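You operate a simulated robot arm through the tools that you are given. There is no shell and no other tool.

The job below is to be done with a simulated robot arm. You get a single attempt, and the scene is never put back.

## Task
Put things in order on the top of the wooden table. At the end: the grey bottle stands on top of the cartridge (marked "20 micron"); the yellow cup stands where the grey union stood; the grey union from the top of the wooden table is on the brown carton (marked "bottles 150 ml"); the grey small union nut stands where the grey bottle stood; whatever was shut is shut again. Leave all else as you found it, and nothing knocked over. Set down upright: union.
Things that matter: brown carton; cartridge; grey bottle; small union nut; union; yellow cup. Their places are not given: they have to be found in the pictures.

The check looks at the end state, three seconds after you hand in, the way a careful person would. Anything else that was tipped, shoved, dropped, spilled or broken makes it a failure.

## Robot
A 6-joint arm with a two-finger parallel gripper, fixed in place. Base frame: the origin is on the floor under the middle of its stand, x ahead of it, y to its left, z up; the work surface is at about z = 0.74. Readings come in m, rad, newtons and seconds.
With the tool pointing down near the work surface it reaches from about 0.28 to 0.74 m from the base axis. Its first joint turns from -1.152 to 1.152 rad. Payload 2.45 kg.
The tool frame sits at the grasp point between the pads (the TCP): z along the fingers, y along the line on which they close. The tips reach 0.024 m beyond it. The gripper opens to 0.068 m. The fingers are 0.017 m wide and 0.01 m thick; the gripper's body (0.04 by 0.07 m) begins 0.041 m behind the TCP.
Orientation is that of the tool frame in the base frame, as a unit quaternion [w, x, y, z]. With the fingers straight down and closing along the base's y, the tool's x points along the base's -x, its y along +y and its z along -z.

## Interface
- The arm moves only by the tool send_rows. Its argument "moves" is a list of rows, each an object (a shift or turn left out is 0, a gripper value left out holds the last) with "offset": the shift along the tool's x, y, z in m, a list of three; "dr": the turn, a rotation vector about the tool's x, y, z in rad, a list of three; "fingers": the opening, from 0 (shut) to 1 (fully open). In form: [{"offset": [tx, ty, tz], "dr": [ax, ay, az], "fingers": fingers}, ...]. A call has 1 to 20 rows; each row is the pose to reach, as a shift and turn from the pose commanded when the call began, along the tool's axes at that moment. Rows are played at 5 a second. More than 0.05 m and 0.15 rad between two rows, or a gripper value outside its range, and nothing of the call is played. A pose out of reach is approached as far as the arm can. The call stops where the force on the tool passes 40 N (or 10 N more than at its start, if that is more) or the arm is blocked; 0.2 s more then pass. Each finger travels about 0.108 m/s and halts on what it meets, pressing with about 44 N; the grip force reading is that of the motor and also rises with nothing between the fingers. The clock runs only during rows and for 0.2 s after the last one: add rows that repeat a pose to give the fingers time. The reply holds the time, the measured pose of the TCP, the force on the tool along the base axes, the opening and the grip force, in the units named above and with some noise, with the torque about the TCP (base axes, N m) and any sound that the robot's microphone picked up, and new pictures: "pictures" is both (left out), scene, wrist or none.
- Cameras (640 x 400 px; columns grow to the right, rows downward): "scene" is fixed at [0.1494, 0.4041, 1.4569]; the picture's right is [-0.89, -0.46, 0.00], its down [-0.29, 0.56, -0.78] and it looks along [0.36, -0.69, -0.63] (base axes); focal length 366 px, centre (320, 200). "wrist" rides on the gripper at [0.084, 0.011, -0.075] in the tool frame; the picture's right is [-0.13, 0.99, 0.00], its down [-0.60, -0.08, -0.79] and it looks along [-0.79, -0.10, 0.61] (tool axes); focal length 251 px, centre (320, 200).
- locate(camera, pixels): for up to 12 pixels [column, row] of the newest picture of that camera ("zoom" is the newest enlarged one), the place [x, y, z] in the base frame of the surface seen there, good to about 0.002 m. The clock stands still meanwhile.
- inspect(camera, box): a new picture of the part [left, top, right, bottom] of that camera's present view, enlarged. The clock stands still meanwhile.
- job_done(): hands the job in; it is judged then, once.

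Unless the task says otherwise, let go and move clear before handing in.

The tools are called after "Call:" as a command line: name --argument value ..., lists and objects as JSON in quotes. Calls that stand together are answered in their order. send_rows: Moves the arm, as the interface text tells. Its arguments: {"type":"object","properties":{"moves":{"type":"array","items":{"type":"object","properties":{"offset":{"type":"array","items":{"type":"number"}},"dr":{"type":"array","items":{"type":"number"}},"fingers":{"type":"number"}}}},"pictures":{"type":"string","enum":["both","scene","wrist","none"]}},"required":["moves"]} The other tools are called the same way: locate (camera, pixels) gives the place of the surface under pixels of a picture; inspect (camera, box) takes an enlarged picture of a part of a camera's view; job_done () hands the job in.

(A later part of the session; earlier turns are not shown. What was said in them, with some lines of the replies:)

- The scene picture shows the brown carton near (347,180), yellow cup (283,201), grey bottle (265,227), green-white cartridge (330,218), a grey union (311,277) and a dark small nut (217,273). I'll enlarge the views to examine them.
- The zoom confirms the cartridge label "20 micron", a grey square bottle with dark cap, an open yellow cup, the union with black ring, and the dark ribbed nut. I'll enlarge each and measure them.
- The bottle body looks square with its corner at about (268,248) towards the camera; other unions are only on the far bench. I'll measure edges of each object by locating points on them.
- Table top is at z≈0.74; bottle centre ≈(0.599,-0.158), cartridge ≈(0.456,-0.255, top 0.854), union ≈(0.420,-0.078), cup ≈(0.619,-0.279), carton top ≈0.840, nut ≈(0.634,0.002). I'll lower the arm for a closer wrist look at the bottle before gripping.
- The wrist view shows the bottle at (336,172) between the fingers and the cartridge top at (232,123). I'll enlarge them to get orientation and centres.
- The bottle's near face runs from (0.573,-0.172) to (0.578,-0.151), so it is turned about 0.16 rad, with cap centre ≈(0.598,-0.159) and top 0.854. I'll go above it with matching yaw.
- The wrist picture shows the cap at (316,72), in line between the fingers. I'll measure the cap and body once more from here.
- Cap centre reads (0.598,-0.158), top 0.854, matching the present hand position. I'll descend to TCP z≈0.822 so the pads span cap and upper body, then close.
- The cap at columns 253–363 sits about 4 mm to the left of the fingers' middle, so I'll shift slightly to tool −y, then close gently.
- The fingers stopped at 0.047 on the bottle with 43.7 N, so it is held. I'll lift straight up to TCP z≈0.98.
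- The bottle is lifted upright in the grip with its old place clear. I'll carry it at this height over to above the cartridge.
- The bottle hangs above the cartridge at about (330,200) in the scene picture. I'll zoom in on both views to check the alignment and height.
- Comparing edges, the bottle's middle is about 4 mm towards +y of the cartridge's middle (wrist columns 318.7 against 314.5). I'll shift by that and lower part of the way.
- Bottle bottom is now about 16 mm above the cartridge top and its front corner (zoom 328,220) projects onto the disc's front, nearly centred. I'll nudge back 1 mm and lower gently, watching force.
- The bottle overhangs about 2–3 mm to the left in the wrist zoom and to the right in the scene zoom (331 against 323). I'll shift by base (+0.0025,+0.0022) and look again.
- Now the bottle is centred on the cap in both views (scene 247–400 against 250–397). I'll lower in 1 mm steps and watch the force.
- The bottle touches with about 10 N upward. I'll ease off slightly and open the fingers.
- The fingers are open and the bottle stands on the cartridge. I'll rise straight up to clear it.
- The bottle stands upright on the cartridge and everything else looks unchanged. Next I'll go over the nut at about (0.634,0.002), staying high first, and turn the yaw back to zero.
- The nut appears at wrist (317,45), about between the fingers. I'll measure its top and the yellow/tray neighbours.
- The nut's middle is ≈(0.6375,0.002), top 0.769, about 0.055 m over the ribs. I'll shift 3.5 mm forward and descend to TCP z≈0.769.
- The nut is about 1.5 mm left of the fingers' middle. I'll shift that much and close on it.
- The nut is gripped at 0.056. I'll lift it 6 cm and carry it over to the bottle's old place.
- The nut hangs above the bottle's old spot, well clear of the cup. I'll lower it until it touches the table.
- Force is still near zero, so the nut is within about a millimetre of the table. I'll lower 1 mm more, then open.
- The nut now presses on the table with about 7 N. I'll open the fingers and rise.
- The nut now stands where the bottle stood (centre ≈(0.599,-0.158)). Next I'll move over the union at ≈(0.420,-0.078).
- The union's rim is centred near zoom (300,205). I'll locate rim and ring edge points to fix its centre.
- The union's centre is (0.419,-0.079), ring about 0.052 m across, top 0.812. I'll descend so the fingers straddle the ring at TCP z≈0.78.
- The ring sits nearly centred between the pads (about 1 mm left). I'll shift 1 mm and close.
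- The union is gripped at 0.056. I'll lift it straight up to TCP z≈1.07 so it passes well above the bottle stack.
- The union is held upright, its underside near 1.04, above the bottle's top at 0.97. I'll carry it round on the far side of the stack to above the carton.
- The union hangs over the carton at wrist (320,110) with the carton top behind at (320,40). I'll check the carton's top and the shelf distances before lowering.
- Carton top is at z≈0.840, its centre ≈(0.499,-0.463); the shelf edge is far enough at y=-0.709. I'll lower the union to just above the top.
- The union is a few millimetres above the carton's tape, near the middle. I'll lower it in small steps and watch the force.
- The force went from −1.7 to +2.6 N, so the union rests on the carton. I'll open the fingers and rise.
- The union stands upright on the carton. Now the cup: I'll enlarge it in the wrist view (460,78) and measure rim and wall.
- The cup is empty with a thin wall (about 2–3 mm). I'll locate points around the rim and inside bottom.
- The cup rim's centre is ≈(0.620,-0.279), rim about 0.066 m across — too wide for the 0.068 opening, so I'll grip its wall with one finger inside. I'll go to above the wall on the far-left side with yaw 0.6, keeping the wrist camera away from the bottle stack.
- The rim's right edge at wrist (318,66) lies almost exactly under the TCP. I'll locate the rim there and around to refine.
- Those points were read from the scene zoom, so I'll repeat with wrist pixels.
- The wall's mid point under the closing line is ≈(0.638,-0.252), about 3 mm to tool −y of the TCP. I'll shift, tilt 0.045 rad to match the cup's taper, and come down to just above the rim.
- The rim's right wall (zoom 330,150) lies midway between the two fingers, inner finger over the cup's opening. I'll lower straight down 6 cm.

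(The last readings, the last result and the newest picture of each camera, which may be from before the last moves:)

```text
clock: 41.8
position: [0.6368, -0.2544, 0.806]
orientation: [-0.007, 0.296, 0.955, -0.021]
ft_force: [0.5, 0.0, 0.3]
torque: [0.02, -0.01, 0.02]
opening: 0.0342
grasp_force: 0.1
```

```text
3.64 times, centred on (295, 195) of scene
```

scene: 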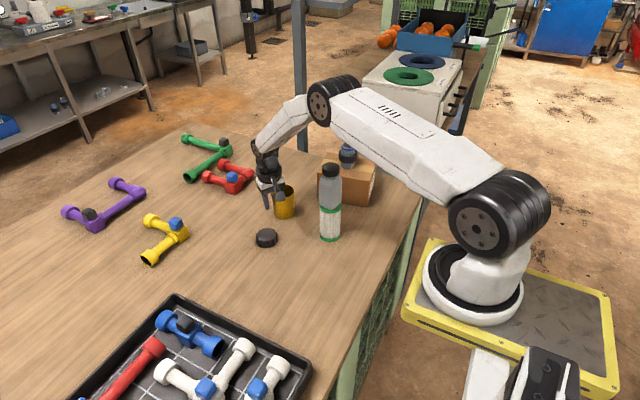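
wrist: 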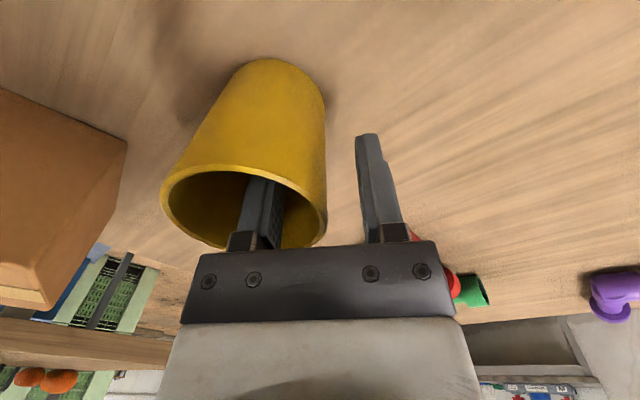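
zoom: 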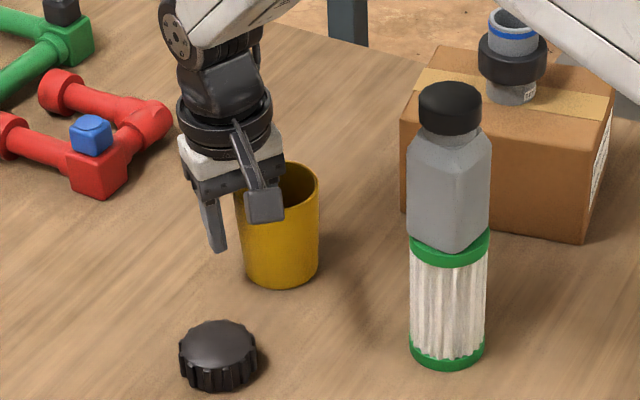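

The inner finger is inside the cup, the wall about 1 mm right of the middle. I'll shift 1 mm and close slowly on the wall.

Call:
send_rows --moves '[{"offset": [0, 0.0012, 0], "fingers": 0.4}, {"offset": [0, 0.0012, 0], "fingers": 0.28}, {"offset": [0, 0.0012, 0], "fingers": 0.18}, {"offset": [0, 0.0012, 0], "fingers": 0.1}, {"offset": [0, 0.0012, 0], "fingers": 0.05}, {"offset": [0, 0.0012, 0], "fingers": 0.0}, {"offset": [0, 0.0012, 0], "fingers": 0.0}]'

Call:
inspect --camera "scene" --box '[240, 140, 350, 250]'

```text
clock: 43.4
position: [0.6378, -0.2534, 0.8078]
orientation: [-0.006, 0.296, 0.955, -0.022]
ft_force: [0.0, -0.3, -0.3]
torque: [0.04, -0.01, 0.0]
opening: 0.0019
grasp_force: 26.2
```

scene: 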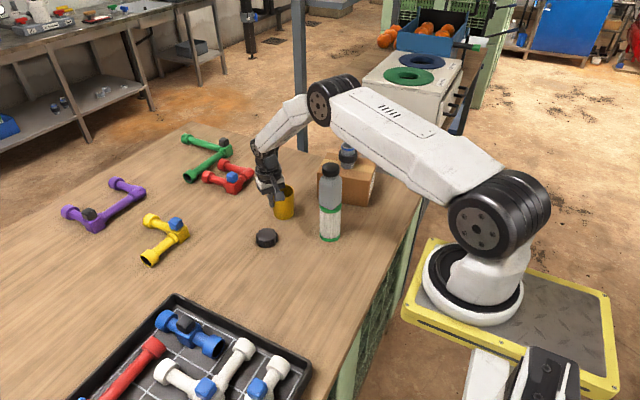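
wrist: 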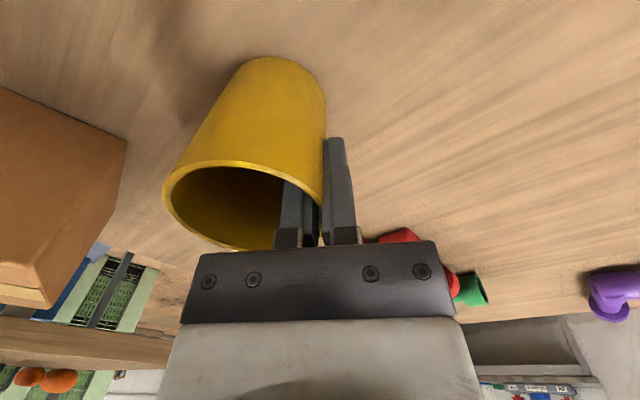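

```text
3.64 times, centred on (295, 195) of scene
```

zoom: 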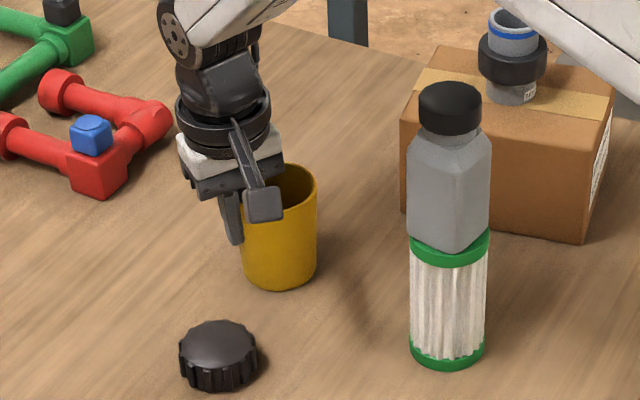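

The fingers closed to 1.9 mm on the wall, grip force 26 N and probably still rising. I'll hold briefly, then lift 2 cm to check the grip.

Call:
send_rows --moves '[{"offset": [0, 0, 0], "fingers": 0}, {"offset": [0, 0, 0], "fingers": 0}, {"offset": [0, -0.0002, -0.005], "fingers": 0}, {"offset": [0, -0.0005, -0.01], "fingers": 0}, {"offset": [0, -0.0009, -0.02], "fingers": 0}, {"offset": [0, -0.0009, -0.02], "fingers": 0}]'

Call:
inspect --camera "scene" --box '[240, 140, 350, 250]'

```text
clock: 44.8
position: [0.6362, -0.2534, 0.8291]
orientation: [-0.006, 0.296, 0.955, -0.022]
ft_force: [0.0, -0.3, -1.0]
torque: [0.0, 0.01, 0.0]
opening: 0.0021
grasp_force: 26.2
```

scene: 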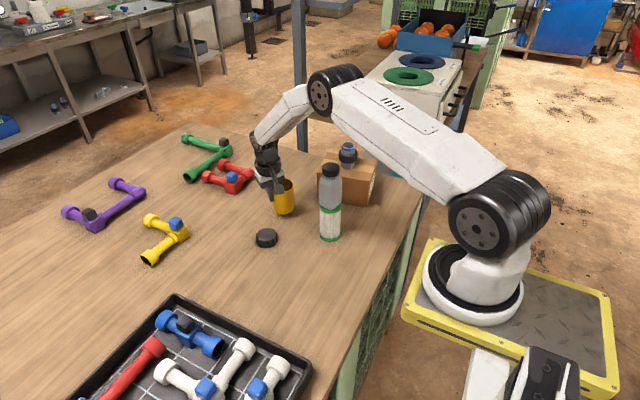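
wrist: 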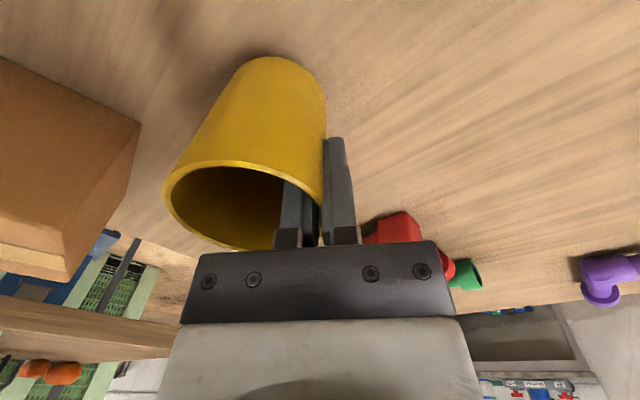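

```text
3.64 times, centred on (295, 195) of scene
```

zoom: 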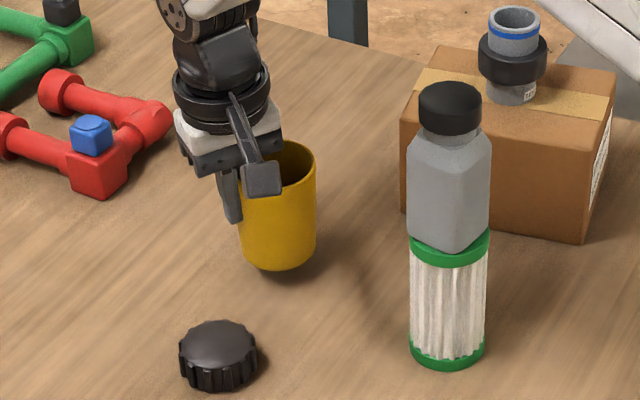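

The cup is off the table and held firmly (about 1 N of weight). I'll raise it to clear the nut and carry it, away from the bottle stack, to above the union's old place.

Call:
send_rows --moves '[{"offset": [0, -0.0011, -0.025], "fingers": 0}, {"offset": [0, -0.0032, -0.07]}, {"offset": [0, -0.0045, -0.0999]}, {"offset": [0.0314, 0.0117, -0.1006]}, {"offset": [0.0628, 0.0279, -0.1014]}, {"offset": [0.0942, 0.0441, -0.1021]}, {"offset": [0.1256, 0.0603, -0.1028]}, {"offset": [0.1639, 0.0574, -0.1027]}, {"offset": [0.2023, 0.0546, -0.1026]}, {"offset": [0.2406, 0.0517, -0.1024]}, {"offset": [0.2789, 0.0488, -0.1023]}, {"offset": [0.2789, 0.0488, -0.1023]}, {"offset": [0.2789, 0.0488, -0.1023]}]'

Call:
inspect --camera "scene" --box '[230, 180, 380, 310]'

```text
clock: 47.6
position: [0.4383, -0.0501, 0.9293]
orientation: [-0.007, 0.295, 0.955, -0.022]
ft_force: [0.1, -0.7, 0.0]
torque: [0.01, -0.01, 0.0]
opening: 0.0021
grasp_force: 26.1
```

scene: 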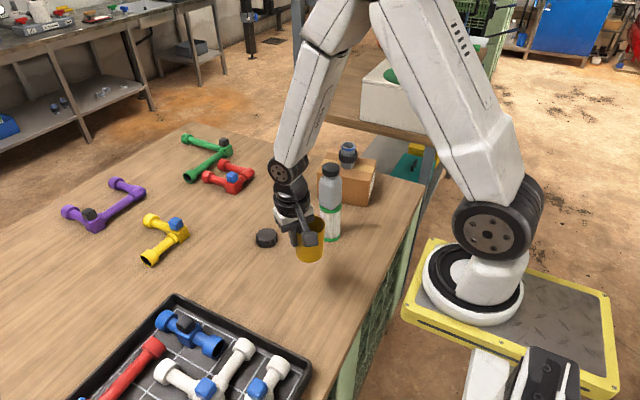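
wrist: 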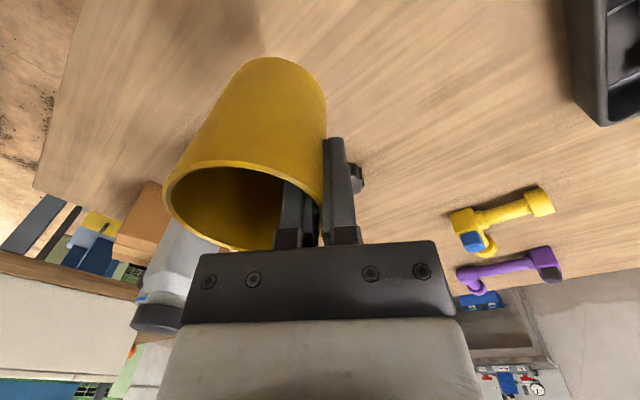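

```text
3.08 times, centred on (305, 245) of scene
```

zoom: 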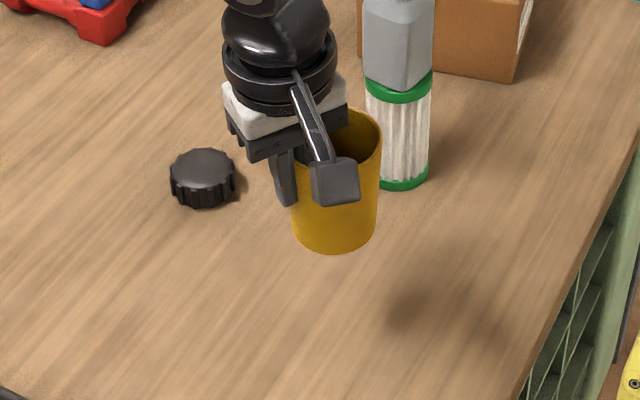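

The cup hangs upright above the union's old place. I'll locate points on it to check where its axis is.

Call:
locate --camera "scene" --pixels '[[297.0, 250], [322.8, 246], [310, 259], [322.5, 222], [316, 214.5], [310, 245], [324, 225], [321, 250]]'

Call:
locate --camera "wrist" --pixels '[[168, 190], [200, 165], [250, 162], [300, 180], [190, 230], [240, 60], [300, 70], [270, 56], [325, 110], [270, 110]]'

```text
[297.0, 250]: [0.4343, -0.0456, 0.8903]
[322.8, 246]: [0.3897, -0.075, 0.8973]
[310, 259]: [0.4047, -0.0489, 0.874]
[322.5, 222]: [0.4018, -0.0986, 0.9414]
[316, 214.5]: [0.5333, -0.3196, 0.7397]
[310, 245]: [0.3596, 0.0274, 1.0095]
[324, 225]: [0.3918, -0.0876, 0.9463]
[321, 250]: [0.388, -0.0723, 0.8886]
```

```text
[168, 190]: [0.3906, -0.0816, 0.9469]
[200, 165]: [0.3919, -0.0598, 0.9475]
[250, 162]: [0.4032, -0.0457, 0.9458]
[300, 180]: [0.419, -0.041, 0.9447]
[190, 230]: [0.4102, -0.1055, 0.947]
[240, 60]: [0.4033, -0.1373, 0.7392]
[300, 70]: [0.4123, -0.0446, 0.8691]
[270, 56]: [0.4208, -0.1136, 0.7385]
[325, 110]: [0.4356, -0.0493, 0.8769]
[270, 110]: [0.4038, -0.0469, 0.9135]
```

The cup's axis is ≈(0.4195,-0.074); the union stood at (0.4193,-0.0788). I'll shift 4.5 mm in −y and lower to just above the table.

Call:
send_rows --moves '[{"offset": [-0.0025, -0.0024, 0.0302], "fingers": 0}, {"offset": [-0.0025, -0.0006, 0.0701]}, {"offset": [-0.0025, 0.0008, 0.1001]}, {"offset": [-0.0025, 0.0015, 0.1161]}, {"offset": [-0.0025, 0.0015, 0.1161]}]'

Call:
inspect --camera "scene" --box '[260, 220, 370, 310]'

```text
clock: 48.8
position: [0.4346, -0.059, 0.8127]
orientation: [-0.007, 0.295, 0.955, -0.022]
ft_force: [-0.4, -0.3, -0.2]
torque: [0.0, 0.0, 0.02]
opening: 0.0021
grasp_force: 26.6
```

scene: 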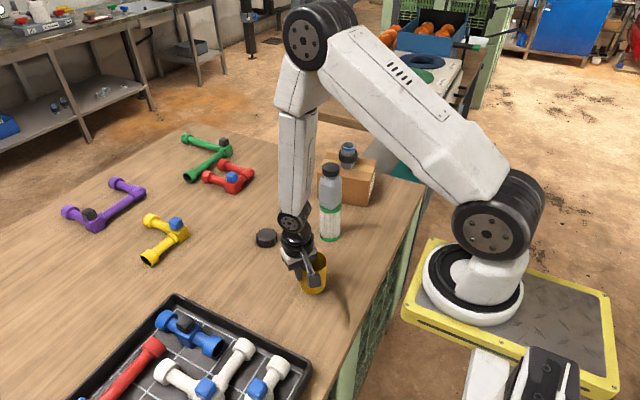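
wrist: 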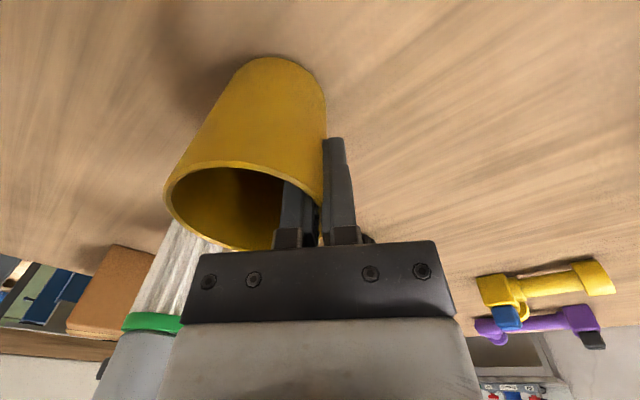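

```text
4.44 times, centred on (315, 265) of scene
```

zoom: 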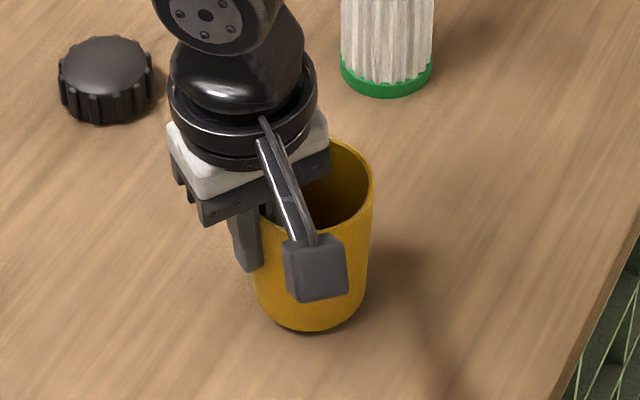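

The cup is just above the table. I'll check its rim centre once more, then lower to contact.

Call:
locate --camera "wrist" --pixels '[[168, 190], [200, 165], [250, 162], [300, 182], [190, 228], [180, 215], [225, 161]]'

Call:
locate --camera "scene" --pixels '[[312, 293], [301, 287], [325.5, 270], [300.5, 280], [325, 284]]'

Call:
send_rows --moves '[{"offset": [0, 0.0001, 0.002], "fingers": 0}, {"offset": [0, 0.0002, 0.0035]}, {"offset": [0, 0.0002, 0.0035]}]' --pictures "none"

```text
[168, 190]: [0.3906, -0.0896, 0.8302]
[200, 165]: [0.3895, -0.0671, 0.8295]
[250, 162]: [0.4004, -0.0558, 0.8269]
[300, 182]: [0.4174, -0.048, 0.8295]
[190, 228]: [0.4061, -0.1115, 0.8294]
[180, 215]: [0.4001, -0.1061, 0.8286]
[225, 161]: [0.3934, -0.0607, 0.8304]
```

```text
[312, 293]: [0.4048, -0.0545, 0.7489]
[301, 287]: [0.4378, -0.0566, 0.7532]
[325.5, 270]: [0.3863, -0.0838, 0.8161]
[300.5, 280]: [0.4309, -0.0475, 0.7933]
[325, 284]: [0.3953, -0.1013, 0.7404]
```

```text
clock: 49.6
position: [0.4348, -0.0585, 0.8102]
orientation: [-0.006, 0.296, 0.955, -0.021]
ft_force: [0.1, -0.3, -0.3]
torque: [0.01, 0.0, -0.01]
opening: 0.0021
grasp_force: 26.2
```

The cup's axis reads ≈(0.4185,-0.081), 2 mm past the union's spot, still not touching. I'll nudge back 2 mm and lower in small steps.

Call:
send_rows --moves '[{"offset": [0.0003, 0.0022, 0], "fingers": 0}, {"offset": [0.0003, 0.0022, 0.001]}, {"offset": [0.0003, 0.0022, 0.001]}]' --pictures "none"

Call:
inspect --camera "scene" --box '[285, 240, 345, 300]'

```text
clock: 50.4
position: [0.4367, -0.0561, 0.8081]
orientation: [-0.007, 0.296, 0.955, -0.021]
ft_force: [-0.2, 0.5, -0.1]
torque: [0.0, 0.02, 0.02]
opening: 0.0019
grasp_force: 26.6
```

```text
6.67 times, centred on (315, 270) of scene
```

zoom: 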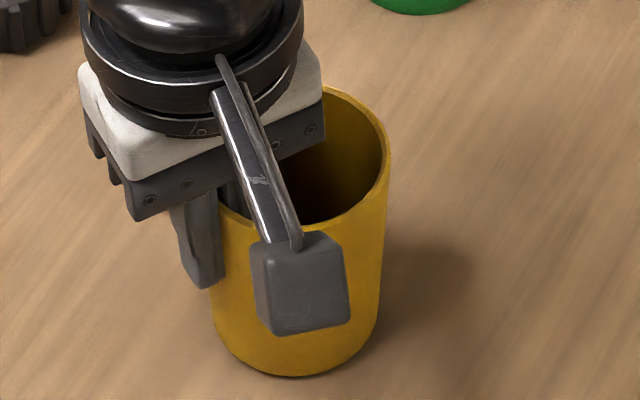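

Call:
send_rows --moves '[{"offset": [0, 0, 0.001], "fingers": 0}, {"offset": [0, 0, 0.001]}]' --pictures "none"

```text
clock: 51.0
position: [0.4386, -0.0549, 0.8056]
orientation: [-0.006, 0.295, 0.955, -0.022]
ft_force: [-1.9, 2.4, 9.0]
torque: [-0.05, 0.17, -0.05]
opening: 0.0023
grasp_force: 26.5
```

The cup touches down with about 9 N. I'll ease off a little, open the fingers to half, and look.

Call:
send_rows --moves '[{"offset": [0, 0, -0.0006], "fingers": 0}, {"offset": [0, 0, -0.0006], "fingers": 0.1}, {"offset": [0, 0, -0.0006], "fingers": 0.25}, {"offset": [0, 0, -0.0006], "fingers": 0.45}, {"offset": [0, 0, -0.0006], "fingers": 0.5}, {"offset": [0, 0, -0.0006], "fingers": 0.5}]'

Call:
inspect --camera "wrist" --box '[200, 60, 440, 260]'

```text
clock: 52.4
position: [0.4367, -0.0554, 0.8075]
orientation: [-0.007, 0.296, 0.955, -0.022]
ft_force: [-0.9, -0.3, 0.2]
torque: [0.02, -0.01, 0.02]
opening: 0.0343
grasp_force: 0.0
```

scene: 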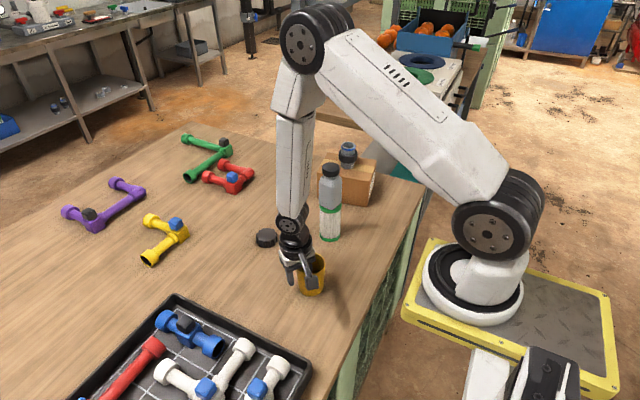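
wrist: 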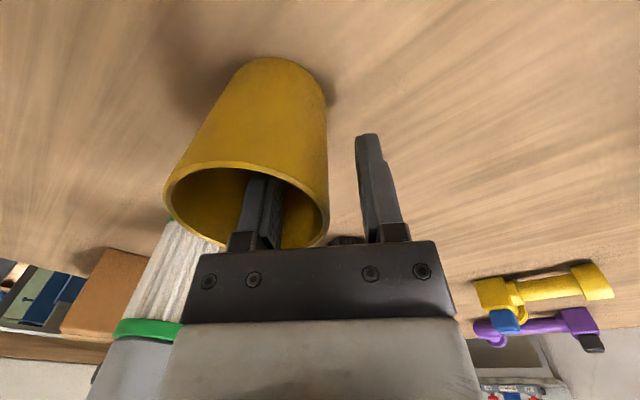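

```text
2.00 times, centred on (320, 160) of wrist
```

zoom: 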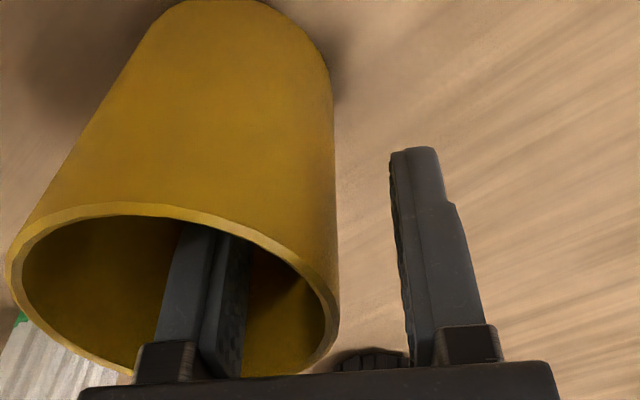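

The cup stands free with the inner finger clear of both walls. I'll rise straight up out of the cup.

Call:
send_rows --moves '[{"offset": [0, -0.0009, -0.02], "fingers": 0.5}, {"offset": [0, -0.0022, -0.05], "fingers": 0.5}, {"offset": [0, -0.0041, -0.09], "fingers": 0.5}, {"offset": [0, -0.0063, -0.14], "fingers": 0.5}, {"offset": [0, -0.0086, -0.19], "fingers": 0.5}, {"offset": [0, -0.0108, -0.24], "fingers": 0.5}, {"offset": [0, -0.0108, -0.24], "fingers": 0.5}]'

Call:
inspect --camera "scene" --box '[180, 120, 400, 310]'

```text
clock: 54.0
position: [0.4364, -0.054, 1.0463]
orientation: [-0.007, 0.295, 0.955, -0.022]
ft_force: [0.0, 1.5, 0.5]
torque: [0.0, 0.01, 0.02]
opening: 0.0341
grasp_force: 0.0
```

scene: 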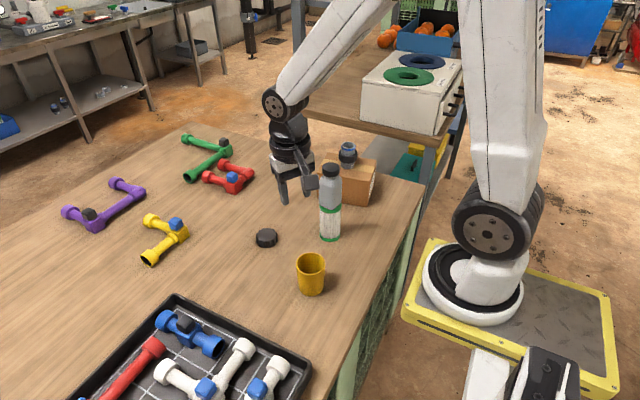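
wrist: 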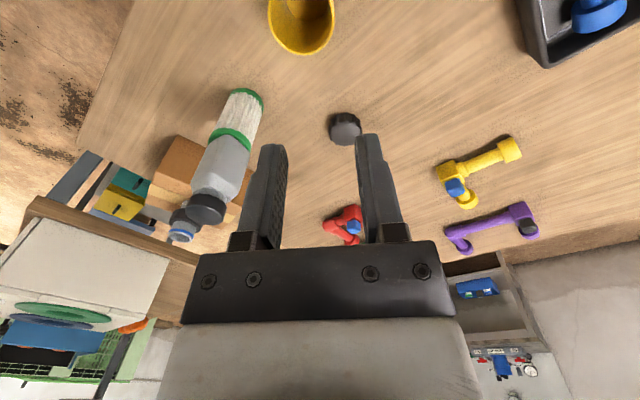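

```text
2.11 times, centred on (290, 215) of scene
```

zoom: 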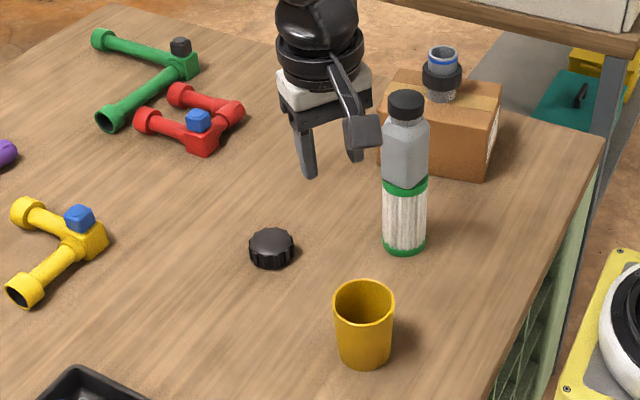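

All four things are in place and upright, and nothing else looks moved. I'll check the cup's position and the others by locating points before handing in.

Call:
locate --camera "scene" --pixels '[[298.5, 258], [324.8, 258], [311, 251.8], [311, 264.5], [311, 293.5], [266, 236], [256, 238], [277, 238], [330, 239.5], [331, 167], [347, 145], [370, 205]]'

Call:
inspect --camera "scene" --box '[300, 130, 390, 250]'

Call:
inspect --camera "scene" --box '[230, 220, 340, 310]'

```text
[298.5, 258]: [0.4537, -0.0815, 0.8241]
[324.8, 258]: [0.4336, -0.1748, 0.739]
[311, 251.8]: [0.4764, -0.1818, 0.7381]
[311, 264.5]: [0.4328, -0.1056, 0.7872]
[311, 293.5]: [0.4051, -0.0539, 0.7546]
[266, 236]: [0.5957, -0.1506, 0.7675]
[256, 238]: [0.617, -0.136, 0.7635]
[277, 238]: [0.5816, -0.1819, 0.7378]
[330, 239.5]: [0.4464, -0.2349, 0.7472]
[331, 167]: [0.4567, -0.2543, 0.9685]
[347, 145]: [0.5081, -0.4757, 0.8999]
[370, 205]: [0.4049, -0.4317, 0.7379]
```

```text
3.33 times, centred on (345, 190) of scene
```

zoom: 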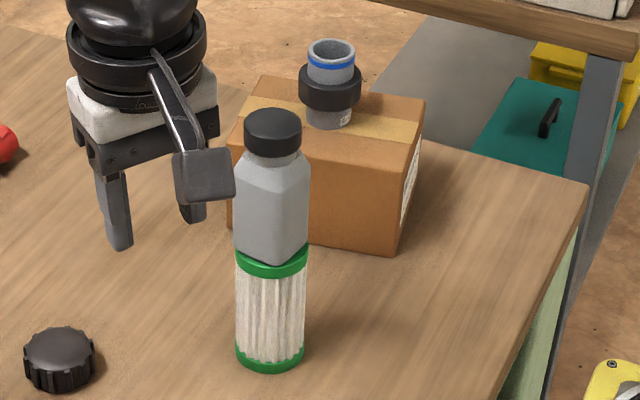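

```text
4.44 times, centred on (285, 265) of scene
```

zoom: 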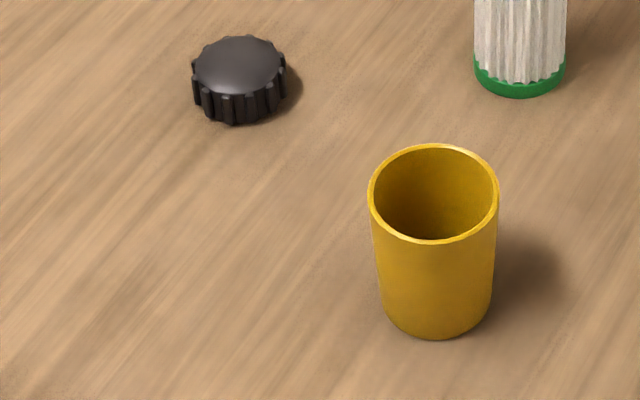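

The cup stands at ≈(0.419,-0.080), matching the union's old place. The nut is at ≈(0.598,-0.159), the bottle is capped and upright on the cartridge (top 0.9685), and the union is upright on the carton. The hand is empty and clear, so I'll hand in.

Call:
job_done

```text
The job is handed in.
```

The job is handed in. I don't have the check's result, but the last pictures and readings showed everything in its place:

- **Grey bottle:** it stands upright on the "20 micron" cartridge, with its cap still on.
- **Grey small union nut:** it stands at about (0.598, -0.159), where the bottle stood.
- **Grey union:** it stands upright near the middle of the top of the brown "bottles 150 ml" carton.
- **Yellow cup:** it stands upright at about (0.419, -0.080), within about 2 mm of where the union stood.

Nothing else on the table looked moved or tipped. The carton was never opened. The gripper was empty and well above the table when I handed in.
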